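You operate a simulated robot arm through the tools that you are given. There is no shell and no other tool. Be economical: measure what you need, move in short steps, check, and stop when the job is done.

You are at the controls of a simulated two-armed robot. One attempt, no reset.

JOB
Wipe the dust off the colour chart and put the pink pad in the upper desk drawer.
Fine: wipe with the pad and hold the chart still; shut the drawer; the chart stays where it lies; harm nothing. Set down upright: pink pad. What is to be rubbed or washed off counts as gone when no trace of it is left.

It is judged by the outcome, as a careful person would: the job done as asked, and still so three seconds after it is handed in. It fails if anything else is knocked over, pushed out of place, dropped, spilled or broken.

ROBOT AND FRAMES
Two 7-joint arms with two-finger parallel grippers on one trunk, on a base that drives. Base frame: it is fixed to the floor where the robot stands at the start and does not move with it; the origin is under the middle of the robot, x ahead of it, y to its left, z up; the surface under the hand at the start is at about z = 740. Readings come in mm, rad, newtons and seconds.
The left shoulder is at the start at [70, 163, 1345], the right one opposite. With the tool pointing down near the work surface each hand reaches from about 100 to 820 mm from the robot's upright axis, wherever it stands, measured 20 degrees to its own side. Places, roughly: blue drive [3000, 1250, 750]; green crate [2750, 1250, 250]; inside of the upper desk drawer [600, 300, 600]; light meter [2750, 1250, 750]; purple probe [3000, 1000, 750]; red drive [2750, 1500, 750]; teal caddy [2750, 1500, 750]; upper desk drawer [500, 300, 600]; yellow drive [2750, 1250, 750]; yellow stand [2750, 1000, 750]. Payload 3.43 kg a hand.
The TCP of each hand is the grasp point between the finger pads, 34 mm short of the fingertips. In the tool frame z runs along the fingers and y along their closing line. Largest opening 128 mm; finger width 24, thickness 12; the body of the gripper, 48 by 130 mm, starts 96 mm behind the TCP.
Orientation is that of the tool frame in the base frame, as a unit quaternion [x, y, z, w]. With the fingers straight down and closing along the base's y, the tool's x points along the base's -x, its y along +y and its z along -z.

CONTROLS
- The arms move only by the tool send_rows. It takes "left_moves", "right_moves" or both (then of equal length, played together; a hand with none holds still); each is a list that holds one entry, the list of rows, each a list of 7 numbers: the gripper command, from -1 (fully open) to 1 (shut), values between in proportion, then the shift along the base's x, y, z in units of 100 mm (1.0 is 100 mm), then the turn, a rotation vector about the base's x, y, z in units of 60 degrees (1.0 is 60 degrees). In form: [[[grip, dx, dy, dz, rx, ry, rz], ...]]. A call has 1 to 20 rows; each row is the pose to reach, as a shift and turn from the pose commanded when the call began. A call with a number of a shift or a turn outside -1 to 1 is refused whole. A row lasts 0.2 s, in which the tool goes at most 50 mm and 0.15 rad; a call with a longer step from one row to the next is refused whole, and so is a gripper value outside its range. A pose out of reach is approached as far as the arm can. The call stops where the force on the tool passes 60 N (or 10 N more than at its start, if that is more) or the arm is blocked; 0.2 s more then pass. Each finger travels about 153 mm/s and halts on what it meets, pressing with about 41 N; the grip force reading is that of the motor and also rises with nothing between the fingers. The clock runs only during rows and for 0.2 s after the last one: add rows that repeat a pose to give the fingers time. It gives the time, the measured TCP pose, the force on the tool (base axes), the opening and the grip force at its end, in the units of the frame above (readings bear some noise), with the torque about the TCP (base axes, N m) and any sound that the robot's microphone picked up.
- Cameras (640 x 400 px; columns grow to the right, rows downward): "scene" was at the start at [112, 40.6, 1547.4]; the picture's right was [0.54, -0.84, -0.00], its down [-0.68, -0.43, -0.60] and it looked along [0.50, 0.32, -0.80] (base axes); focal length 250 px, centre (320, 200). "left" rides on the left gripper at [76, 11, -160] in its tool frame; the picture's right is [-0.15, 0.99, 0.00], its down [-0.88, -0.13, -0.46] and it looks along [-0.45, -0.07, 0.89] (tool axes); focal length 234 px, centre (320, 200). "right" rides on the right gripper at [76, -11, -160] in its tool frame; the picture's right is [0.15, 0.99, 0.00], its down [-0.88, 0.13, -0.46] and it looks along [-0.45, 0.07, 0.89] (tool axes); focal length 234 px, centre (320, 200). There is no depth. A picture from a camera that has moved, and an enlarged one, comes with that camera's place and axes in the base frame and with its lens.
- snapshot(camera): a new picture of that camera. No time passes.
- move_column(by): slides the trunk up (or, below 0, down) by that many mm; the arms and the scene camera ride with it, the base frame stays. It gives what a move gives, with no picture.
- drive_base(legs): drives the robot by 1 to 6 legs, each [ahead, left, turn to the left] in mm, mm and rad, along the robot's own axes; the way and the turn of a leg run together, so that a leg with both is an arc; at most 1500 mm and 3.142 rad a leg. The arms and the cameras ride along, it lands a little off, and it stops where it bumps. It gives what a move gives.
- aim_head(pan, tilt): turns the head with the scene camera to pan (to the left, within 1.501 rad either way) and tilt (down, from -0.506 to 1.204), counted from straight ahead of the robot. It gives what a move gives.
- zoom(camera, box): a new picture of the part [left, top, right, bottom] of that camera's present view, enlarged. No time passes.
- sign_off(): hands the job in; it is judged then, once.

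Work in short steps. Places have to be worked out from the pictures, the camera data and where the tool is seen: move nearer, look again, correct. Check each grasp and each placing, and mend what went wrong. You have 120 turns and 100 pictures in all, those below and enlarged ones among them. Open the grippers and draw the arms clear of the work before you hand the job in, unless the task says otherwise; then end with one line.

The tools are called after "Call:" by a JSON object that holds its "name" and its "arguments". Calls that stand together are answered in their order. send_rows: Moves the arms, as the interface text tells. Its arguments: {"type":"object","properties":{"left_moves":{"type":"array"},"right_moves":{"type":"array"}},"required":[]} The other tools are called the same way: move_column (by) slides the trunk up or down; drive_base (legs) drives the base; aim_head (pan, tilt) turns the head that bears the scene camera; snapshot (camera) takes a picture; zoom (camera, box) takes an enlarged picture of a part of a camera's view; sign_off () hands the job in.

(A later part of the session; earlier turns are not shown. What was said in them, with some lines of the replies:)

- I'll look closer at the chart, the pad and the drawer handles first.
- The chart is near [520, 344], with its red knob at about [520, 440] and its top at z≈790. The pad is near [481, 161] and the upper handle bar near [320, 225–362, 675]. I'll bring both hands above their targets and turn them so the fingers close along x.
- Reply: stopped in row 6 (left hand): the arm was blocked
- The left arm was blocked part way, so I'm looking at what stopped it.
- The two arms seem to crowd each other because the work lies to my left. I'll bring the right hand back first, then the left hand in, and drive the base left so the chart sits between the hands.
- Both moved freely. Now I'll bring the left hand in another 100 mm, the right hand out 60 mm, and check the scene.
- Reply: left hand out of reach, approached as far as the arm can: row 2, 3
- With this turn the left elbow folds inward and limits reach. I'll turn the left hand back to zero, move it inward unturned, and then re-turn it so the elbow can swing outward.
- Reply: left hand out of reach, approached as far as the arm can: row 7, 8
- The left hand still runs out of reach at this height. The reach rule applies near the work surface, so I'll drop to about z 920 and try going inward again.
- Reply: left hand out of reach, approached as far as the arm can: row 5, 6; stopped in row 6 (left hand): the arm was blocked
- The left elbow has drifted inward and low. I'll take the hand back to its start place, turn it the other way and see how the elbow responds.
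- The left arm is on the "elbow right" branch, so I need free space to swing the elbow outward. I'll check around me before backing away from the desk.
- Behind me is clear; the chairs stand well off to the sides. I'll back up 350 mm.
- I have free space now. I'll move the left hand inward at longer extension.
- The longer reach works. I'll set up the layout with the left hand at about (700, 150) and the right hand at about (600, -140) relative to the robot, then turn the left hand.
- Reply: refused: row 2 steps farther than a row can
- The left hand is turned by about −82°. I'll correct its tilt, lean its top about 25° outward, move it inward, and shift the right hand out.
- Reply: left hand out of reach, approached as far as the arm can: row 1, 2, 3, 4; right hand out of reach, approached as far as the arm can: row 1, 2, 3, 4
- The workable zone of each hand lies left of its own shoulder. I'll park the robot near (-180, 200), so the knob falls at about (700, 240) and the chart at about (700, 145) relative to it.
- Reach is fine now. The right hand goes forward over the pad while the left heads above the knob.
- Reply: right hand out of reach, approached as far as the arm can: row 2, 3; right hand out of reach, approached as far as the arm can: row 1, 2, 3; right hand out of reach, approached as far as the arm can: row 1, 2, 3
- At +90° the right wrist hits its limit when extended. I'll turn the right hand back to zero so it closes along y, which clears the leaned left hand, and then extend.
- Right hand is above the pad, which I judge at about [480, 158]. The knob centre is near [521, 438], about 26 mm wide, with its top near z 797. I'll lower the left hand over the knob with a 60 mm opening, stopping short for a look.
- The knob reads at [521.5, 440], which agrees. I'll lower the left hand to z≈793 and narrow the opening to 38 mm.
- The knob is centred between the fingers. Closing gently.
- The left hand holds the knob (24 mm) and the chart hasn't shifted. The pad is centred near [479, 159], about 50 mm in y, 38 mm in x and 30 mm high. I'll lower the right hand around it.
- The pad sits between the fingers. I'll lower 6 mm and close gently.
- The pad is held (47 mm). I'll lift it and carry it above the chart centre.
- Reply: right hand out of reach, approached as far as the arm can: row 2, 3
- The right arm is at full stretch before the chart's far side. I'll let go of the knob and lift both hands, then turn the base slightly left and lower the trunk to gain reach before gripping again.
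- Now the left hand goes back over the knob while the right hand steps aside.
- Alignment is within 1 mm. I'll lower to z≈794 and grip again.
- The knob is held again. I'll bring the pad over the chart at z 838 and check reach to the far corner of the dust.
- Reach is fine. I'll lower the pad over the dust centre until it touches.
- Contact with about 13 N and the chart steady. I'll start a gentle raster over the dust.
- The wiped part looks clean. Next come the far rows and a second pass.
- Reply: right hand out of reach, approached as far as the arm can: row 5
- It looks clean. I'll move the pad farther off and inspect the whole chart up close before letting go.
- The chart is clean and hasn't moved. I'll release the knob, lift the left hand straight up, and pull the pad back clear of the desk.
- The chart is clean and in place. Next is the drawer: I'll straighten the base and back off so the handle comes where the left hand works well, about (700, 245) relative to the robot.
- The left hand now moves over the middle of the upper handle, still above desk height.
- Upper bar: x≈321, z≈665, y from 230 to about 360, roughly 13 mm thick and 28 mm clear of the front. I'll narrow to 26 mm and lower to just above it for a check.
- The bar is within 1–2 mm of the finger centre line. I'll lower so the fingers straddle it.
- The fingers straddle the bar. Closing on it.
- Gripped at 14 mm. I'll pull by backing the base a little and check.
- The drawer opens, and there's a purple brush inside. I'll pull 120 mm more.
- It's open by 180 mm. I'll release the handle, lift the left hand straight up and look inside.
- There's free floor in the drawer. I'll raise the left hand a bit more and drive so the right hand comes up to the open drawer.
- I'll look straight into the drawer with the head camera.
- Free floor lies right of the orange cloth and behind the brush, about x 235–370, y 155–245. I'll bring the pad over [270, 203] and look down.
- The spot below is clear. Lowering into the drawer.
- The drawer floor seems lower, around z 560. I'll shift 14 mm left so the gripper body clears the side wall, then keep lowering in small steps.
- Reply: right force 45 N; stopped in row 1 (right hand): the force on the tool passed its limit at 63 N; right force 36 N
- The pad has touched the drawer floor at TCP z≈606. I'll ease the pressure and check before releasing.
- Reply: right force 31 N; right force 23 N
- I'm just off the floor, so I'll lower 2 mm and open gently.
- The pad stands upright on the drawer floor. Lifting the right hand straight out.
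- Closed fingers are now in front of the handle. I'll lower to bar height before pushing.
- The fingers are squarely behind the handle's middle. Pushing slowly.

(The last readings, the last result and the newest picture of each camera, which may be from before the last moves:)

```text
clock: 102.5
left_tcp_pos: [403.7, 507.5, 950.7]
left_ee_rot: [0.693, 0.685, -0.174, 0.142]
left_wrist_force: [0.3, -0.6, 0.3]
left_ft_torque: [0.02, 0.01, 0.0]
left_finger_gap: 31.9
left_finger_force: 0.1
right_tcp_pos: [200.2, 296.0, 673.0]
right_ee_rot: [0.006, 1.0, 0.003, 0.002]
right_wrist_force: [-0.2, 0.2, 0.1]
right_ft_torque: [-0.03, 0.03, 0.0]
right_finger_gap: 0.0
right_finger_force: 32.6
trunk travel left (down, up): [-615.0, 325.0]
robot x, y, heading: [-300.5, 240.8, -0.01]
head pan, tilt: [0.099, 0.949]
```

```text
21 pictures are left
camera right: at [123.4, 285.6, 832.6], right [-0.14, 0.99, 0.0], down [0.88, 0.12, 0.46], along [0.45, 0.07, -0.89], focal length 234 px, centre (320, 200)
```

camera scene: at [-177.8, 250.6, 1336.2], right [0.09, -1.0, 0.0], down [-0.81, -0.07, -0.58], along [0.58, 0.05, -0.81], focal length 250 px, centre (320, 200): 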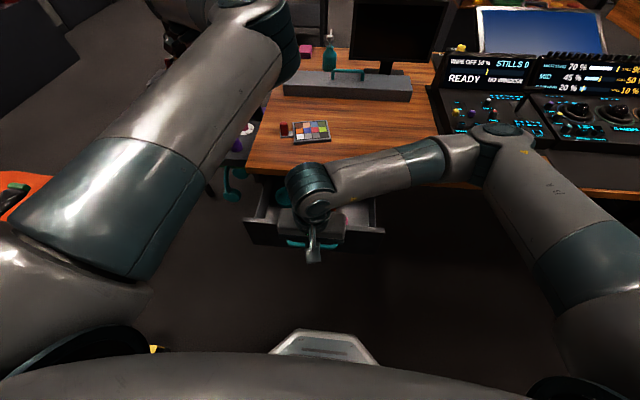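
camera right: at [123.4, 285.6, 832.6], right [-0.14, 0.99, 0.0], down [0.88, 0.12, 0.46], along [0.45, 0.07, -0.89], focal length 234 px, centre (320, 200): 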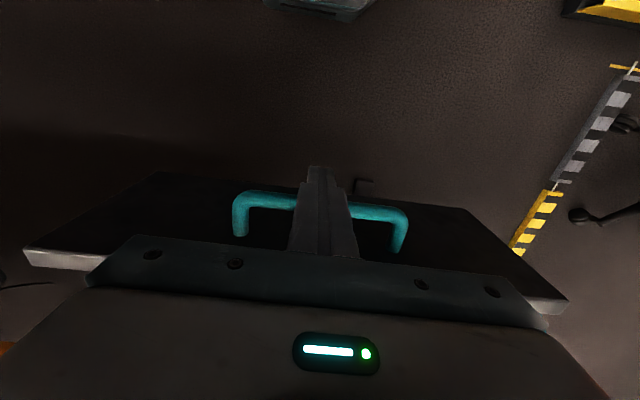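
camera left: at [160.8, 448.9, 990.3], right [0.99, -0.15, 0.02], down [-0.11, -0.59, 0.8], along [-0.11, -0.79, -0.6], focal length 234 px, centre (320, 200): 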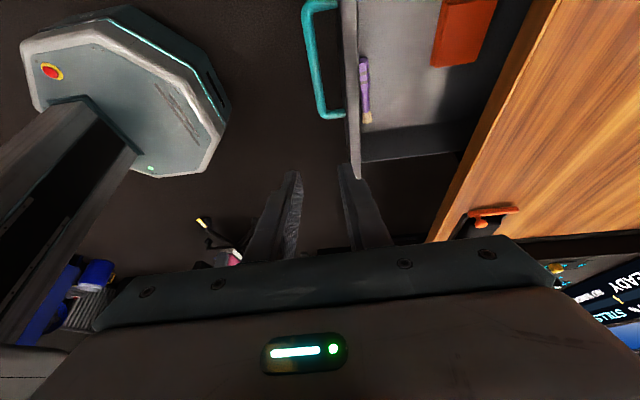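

The drawer slides easily. Continuing.

Call:
{"name": "send_rows", "arguments": {"right_moves": [[[1, 0.12, 0, 0, 0, 0, 0], [1, 0.24, 0, 0, 0, 0, 0], [1, 0.36, 0, 0, 0, 0, 0], [1, 0.48, 0, 0, 0, 0, 0], [1, 0.6, 0, 0, 0, 0, 0], [1, 0.7, 0, 0, 0, 0, 0], [1, 0.8, 0, 0, 0, 0, 0], [1, 0.88, 0, 0, 0, 0, 0], [1, 0.96, 0, 0, 0, 0, 0]]]}}

Call:
{"name": "snapshot", "arguments": {"camera": "right"}}

```text
clock: 104.5
left_tcp_pos: [404.5, 507.7, 949.5]
left_ee_rot: [0.694, 0.684, -0.175, 0.141]
left_wrist_force: [-0.5, 0.6, -0.2]
left_ft_torque: [-0.02, 0.01, -0.01]
left_finger_gap: 32.0
left_finger_force: 0.0
right_tcp_pos: [295.9, 296.5, 672.9]
right_ee_rot: [0.005, 1.0, 0.003, 0.001]
right_wrist_force: [0.0, 0.7, 0.1]
right_ft_torque: [0.02, 0.0, -0.03]
right_finger_gap: 0.0
right_finger_force: 33.2
trunk travel left (down, up): [-615.0, 325.0]
robot x, y, heading: [-299.7, 241.1, -0.009]
head pan, tilt: [0.099, 0.949]
```

```text
20 pictures are left
camera right: at [219.0, 286.1, 833.1], right [-0.14, 0.99, 0.0], down [0.88, 0.12, 0.46], along [0.45, 0.07, -0.89], focal length 234 px, centre (320, 200)
```

right: 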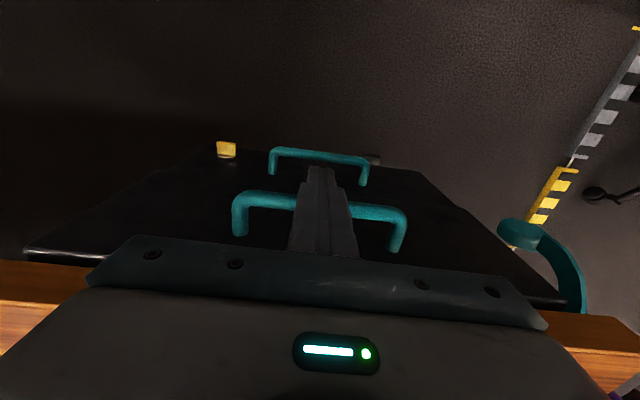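

Nearly shut; a few more millimetres until it seats.

Call:
{"name": "send_rows", "arguments": {"right_moves": [[[1, 0.03, 0, 0, 0, 0, 0], [1, 0.06, 0, 0, 0, 0, 0], [1, 0.08, 0, 0, 0, 0, 0]]]}}

Call:
{"name": "zoom", "arguments": {"camera": "right", "box": [0, 130, 640, 400]}}

```text
clock: 105.3
left_tcp_pos: [402.4, 506.3, 951.0]
left_ee_rot: [0.694, 0.684, -0.174, 0.143]
left_wrist_force: [0.1, -0.2, -0.4]
left_ft_torque: [-0.02, 0.0, -0.03]
left_finger_gap: 32.1
left_finger_force: 0.1
right_tcp_pos: [302.2, 296.6, 671.6]
right_ee_rot: [0.004, 1.0, 0.003, 0.002]
right_wrist_force: [-11.9, -1.7, 1.5]
right_ft_torque: [-0.05, 0.15, 0.04]
right_finger_gap: 0.0
right_finger_force: 32.8
trunk travel left (down, up): [-615.0, 325.0]
robot x, y, heading: [-302.0, 241.6, -0.008]
head pan, tilt: [0.099, 0.949]
```

```text
1.00 times, centred on (320, 265) of right (not enlarged: the box is as wide or as high as the picture)
camera zoom: at [225.5, 285.6, 832.4], right [-0.14, 0.99, 0.0], down [0.88, 0.12, 0.46], along [0.45, 0.07, -0.89], focal length 234 px, centre (320, 135)
```

zoom: 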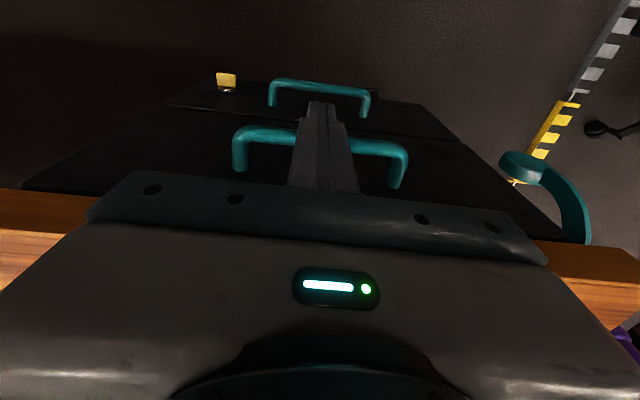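

It meets resistance at the closed position and both fronts are flush. I'll give a small firm press, then back away.

Call:
{"name": "send_rows", "arguments": {"right_moves": [[[1, 0.03, 0, 0, 0, 0, 0], [1, 0.03, 0, 0, 0, 0, 0]]]}}

Call:
{"name": "send_rows", "arguments": {"right_moves": [[[1, -0.2, 0, 0, 0, 0, 0], [1, -0.6, 0, 0, 0, 0, 0], [1, -1.0, 0, 0, 0, 0, 0]]]}}

Call:
{"name": "send_rows", "arguments": {"right_moves": [[[0.5, -0.2, -0.3, 0.2, 0, 0, 0], [0, -0.4, -0.6, 0.5, 0, 0, 0], [-1, -0.4, -0.9, 0.9, 0, 0, 0], [-1, -0.4, -1.0, 1.0, 0, 0, 0]]], "left_moves": [[[0, 0, 0, 0.2, 0, 0, 0], [-0.5, 0, 0, 0.4, 0, 0, 0], [-1, 0, 0, 0.6, 0, 0, 0], [-1, 0, 0, 0.6, 0, 0, 0]]]}}

Call:
{"name": "snapshot", "arguments": {"camera": "scene"}}

```text
clock: 105.9
left_tcp_pos: [402.1, 506.5, 952.1]
left_ee_rot: [0.693, 0.685, -0.173, 0.143]
left_wrist_force: [-0.5, 0.5, -0.6]
left_ft_torque: [0.0, 0.02, 0.03]
left_finger_gap: 32.0
left_finger_force: 0.1
right_tcp_pos: [302.2, 296.3, 671.3]
right_ee_rot: [0.003, 1.0, 0.002, -0.001]
right_wrist_force: [-34.4, 2.0, -0.3]
right_ft_torque: [-0.2, 0.48, 0.06]
right_finger_gap: 0.4
right_finger_force: 32.9
trunk travel left (down, up): [-615.0, 325.0]
robot x, y, heading: [-297.1, 246.4, -0.008]
head pan, tilt: [0.099, 0.949]
```

```text
clock: 106.7
left_tcp_pos: [403.5, 506.5, 951.3]
left_ee_rot: [0.694, 0.684, -0.174, 0.141]
left_wrist_force: [-0.2, 0.1, 0.7]
left_ft_torque: [0.01, -0.03, -0.01]
left_finger_gap: 31.8
left_finger_force: 0.0
right_tcp_pos: [204.8, 293.2, 671.4]
right_ee_rot: [0.005, 1.0, 0.002, 0.002]
right_wrist_force: [-0.1, 0.4, 0.0]
right_ft_torque: [0.0, 0.03, -0.04]
right_finger_gap: 0.0
right_finger_force: 32.8
trunk travel left (down, up): [-615.0, 325.0]
robot x, y, heading: [-300.1, 240.4, -0.009]
head pan, tilt: [0.099, 0.949]
```

```text
clock: 107.7
left_tcp_pos: [405.0, 507.4, 1008.5]
left_ee_rot: [0.694, 0.684, -0.173, 0.141]
left_wrist_force: [-0.7, 0.1, 0.7]
left_ft_torque: [-0.01, 0.02, -0.02]
left_finger_gap: 127.8
left_finger_force: 0.1
right_tcp_pos: [167.3, 193.7, 771.0]
right_ee_rot: [0.004, 1.0, 0.002, 0.001]
right_wrist_force: [-0.1, -0.7, 0.4]
right_ft_torque: [-0.05, 0.01, 0.03]
right_finger_gap: 128.2
right_finger_force: 0.1
trunk travel left (down, up): [-615.0, 325.0]
robot x, y, heading: [-301.4, 242.3, -0.005]
head pan, tilt: [0.099, 0.949]
```

```text
18 pictures are left
camera scene: at [-177.6, 248.8, 1336.1], right [0.09, -1.0, 0.0], down [-0.81, -0.07, -0.58], along [0.58, 0.05, -0.81], focal length 250 px, centre (320, 200)
```

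scene: 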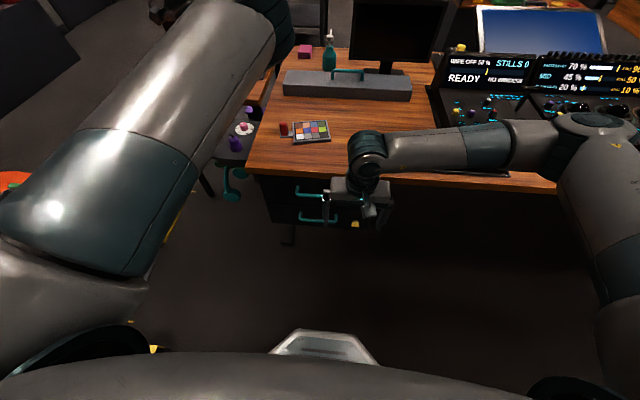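

The drawer is shut and both hands are open. I'll back the base off to clear the desk and do a last check.

Call:
{"name": "drive_base", "arguments": {"legs": [[-200, 0, 0]]}}

Call:
{"name": "zoom", "arguments": {"camera": "scene", "box": [240, 30, 440, 200]}}

```text
clock: 109.3
left_tcp_pos: [201.7, 509.5, 1009.6]
left_ee_rot: [0.693, 0.686, -0.173, 0.141]
left_wrist_force: [-0.7, -0.1, 0.8]
left_ft_torque: [0.01, 0.0, 0.0]
left_finger_gap: 127.6
left_finger_force: 0.0
right_tcp_pos: [-36.4, 195.4, 771.8]
right_ee_rot: [0.005, 1.0, 0.002, 0.002]
right_wrist_force: [-0.1, -0.4, -0.2]
right_ft_torque: [0.01, -0.07, 0.0]
right_finger_gap: 127.8
right_finger_force: 0.0
trunk travel left (down, up): [-615.0, 325.0]
robot x, y, heading: [-500.3, 246.3, -0.008]
head pan, tilt: [0.099, 0.949]
```

```text
2.35 times, centred on (340, 115) of scene
camera zoom: at [-381.3, 250.7, 1336.2], right [0.09, -1.0, 0.0], down [-0.81, -0.07, -0.58], along [0.58, 0.05, -0.81], focal length 588 px, centre (273, 400)
```

zoom: 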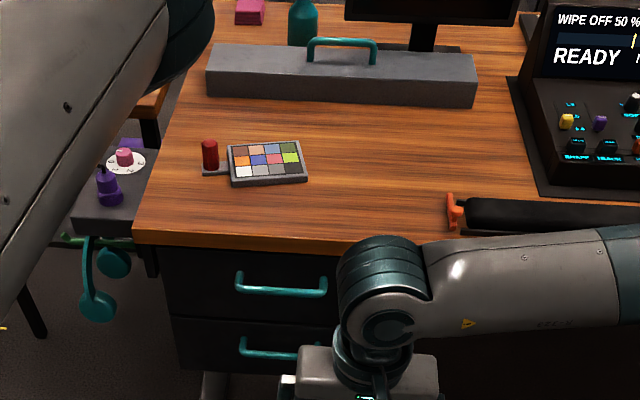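

I'll take a quick look at the other pink item at the back, to be sure I used the right one.

Call:
{"name": "zoom", "arguments": {"camera": "scene", "box": [300, 15, 350, 50]}}

```text
11.43 times, centred on (325, 32) of scene
camera zoom: at [-381.3, 250.7, 1336.2], right [0.09, -1.0, 0.0], down [-0.81, -0.07, -0.58], along [0.58, 0.05, -0.81], focal length 2854 px, centre (263, 2114)
```

zoom: 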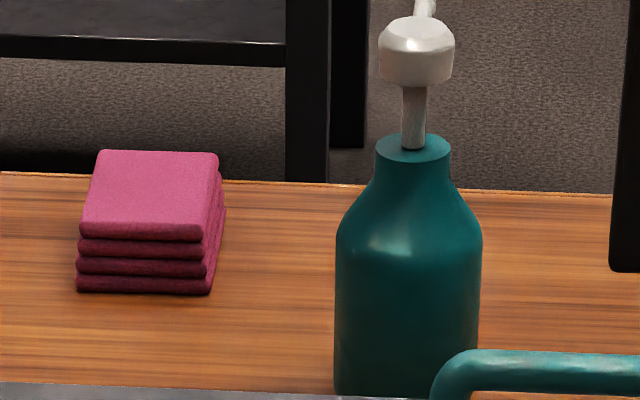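

The other item is a folded pink cloth, so the felt-faced pad was the right one. The chart is clean and where it lay, the drawer is shut, and the arms are clear.

Call:
{"name": "sign_off", "arguments": {}}

```text
The job is handed in.
```

I wiped the dust off the colour chart while holding it by its knob; it is clean and where it lay. The pink pad stands upright in the upper drawer, which is shut, and both hands are open and clear.
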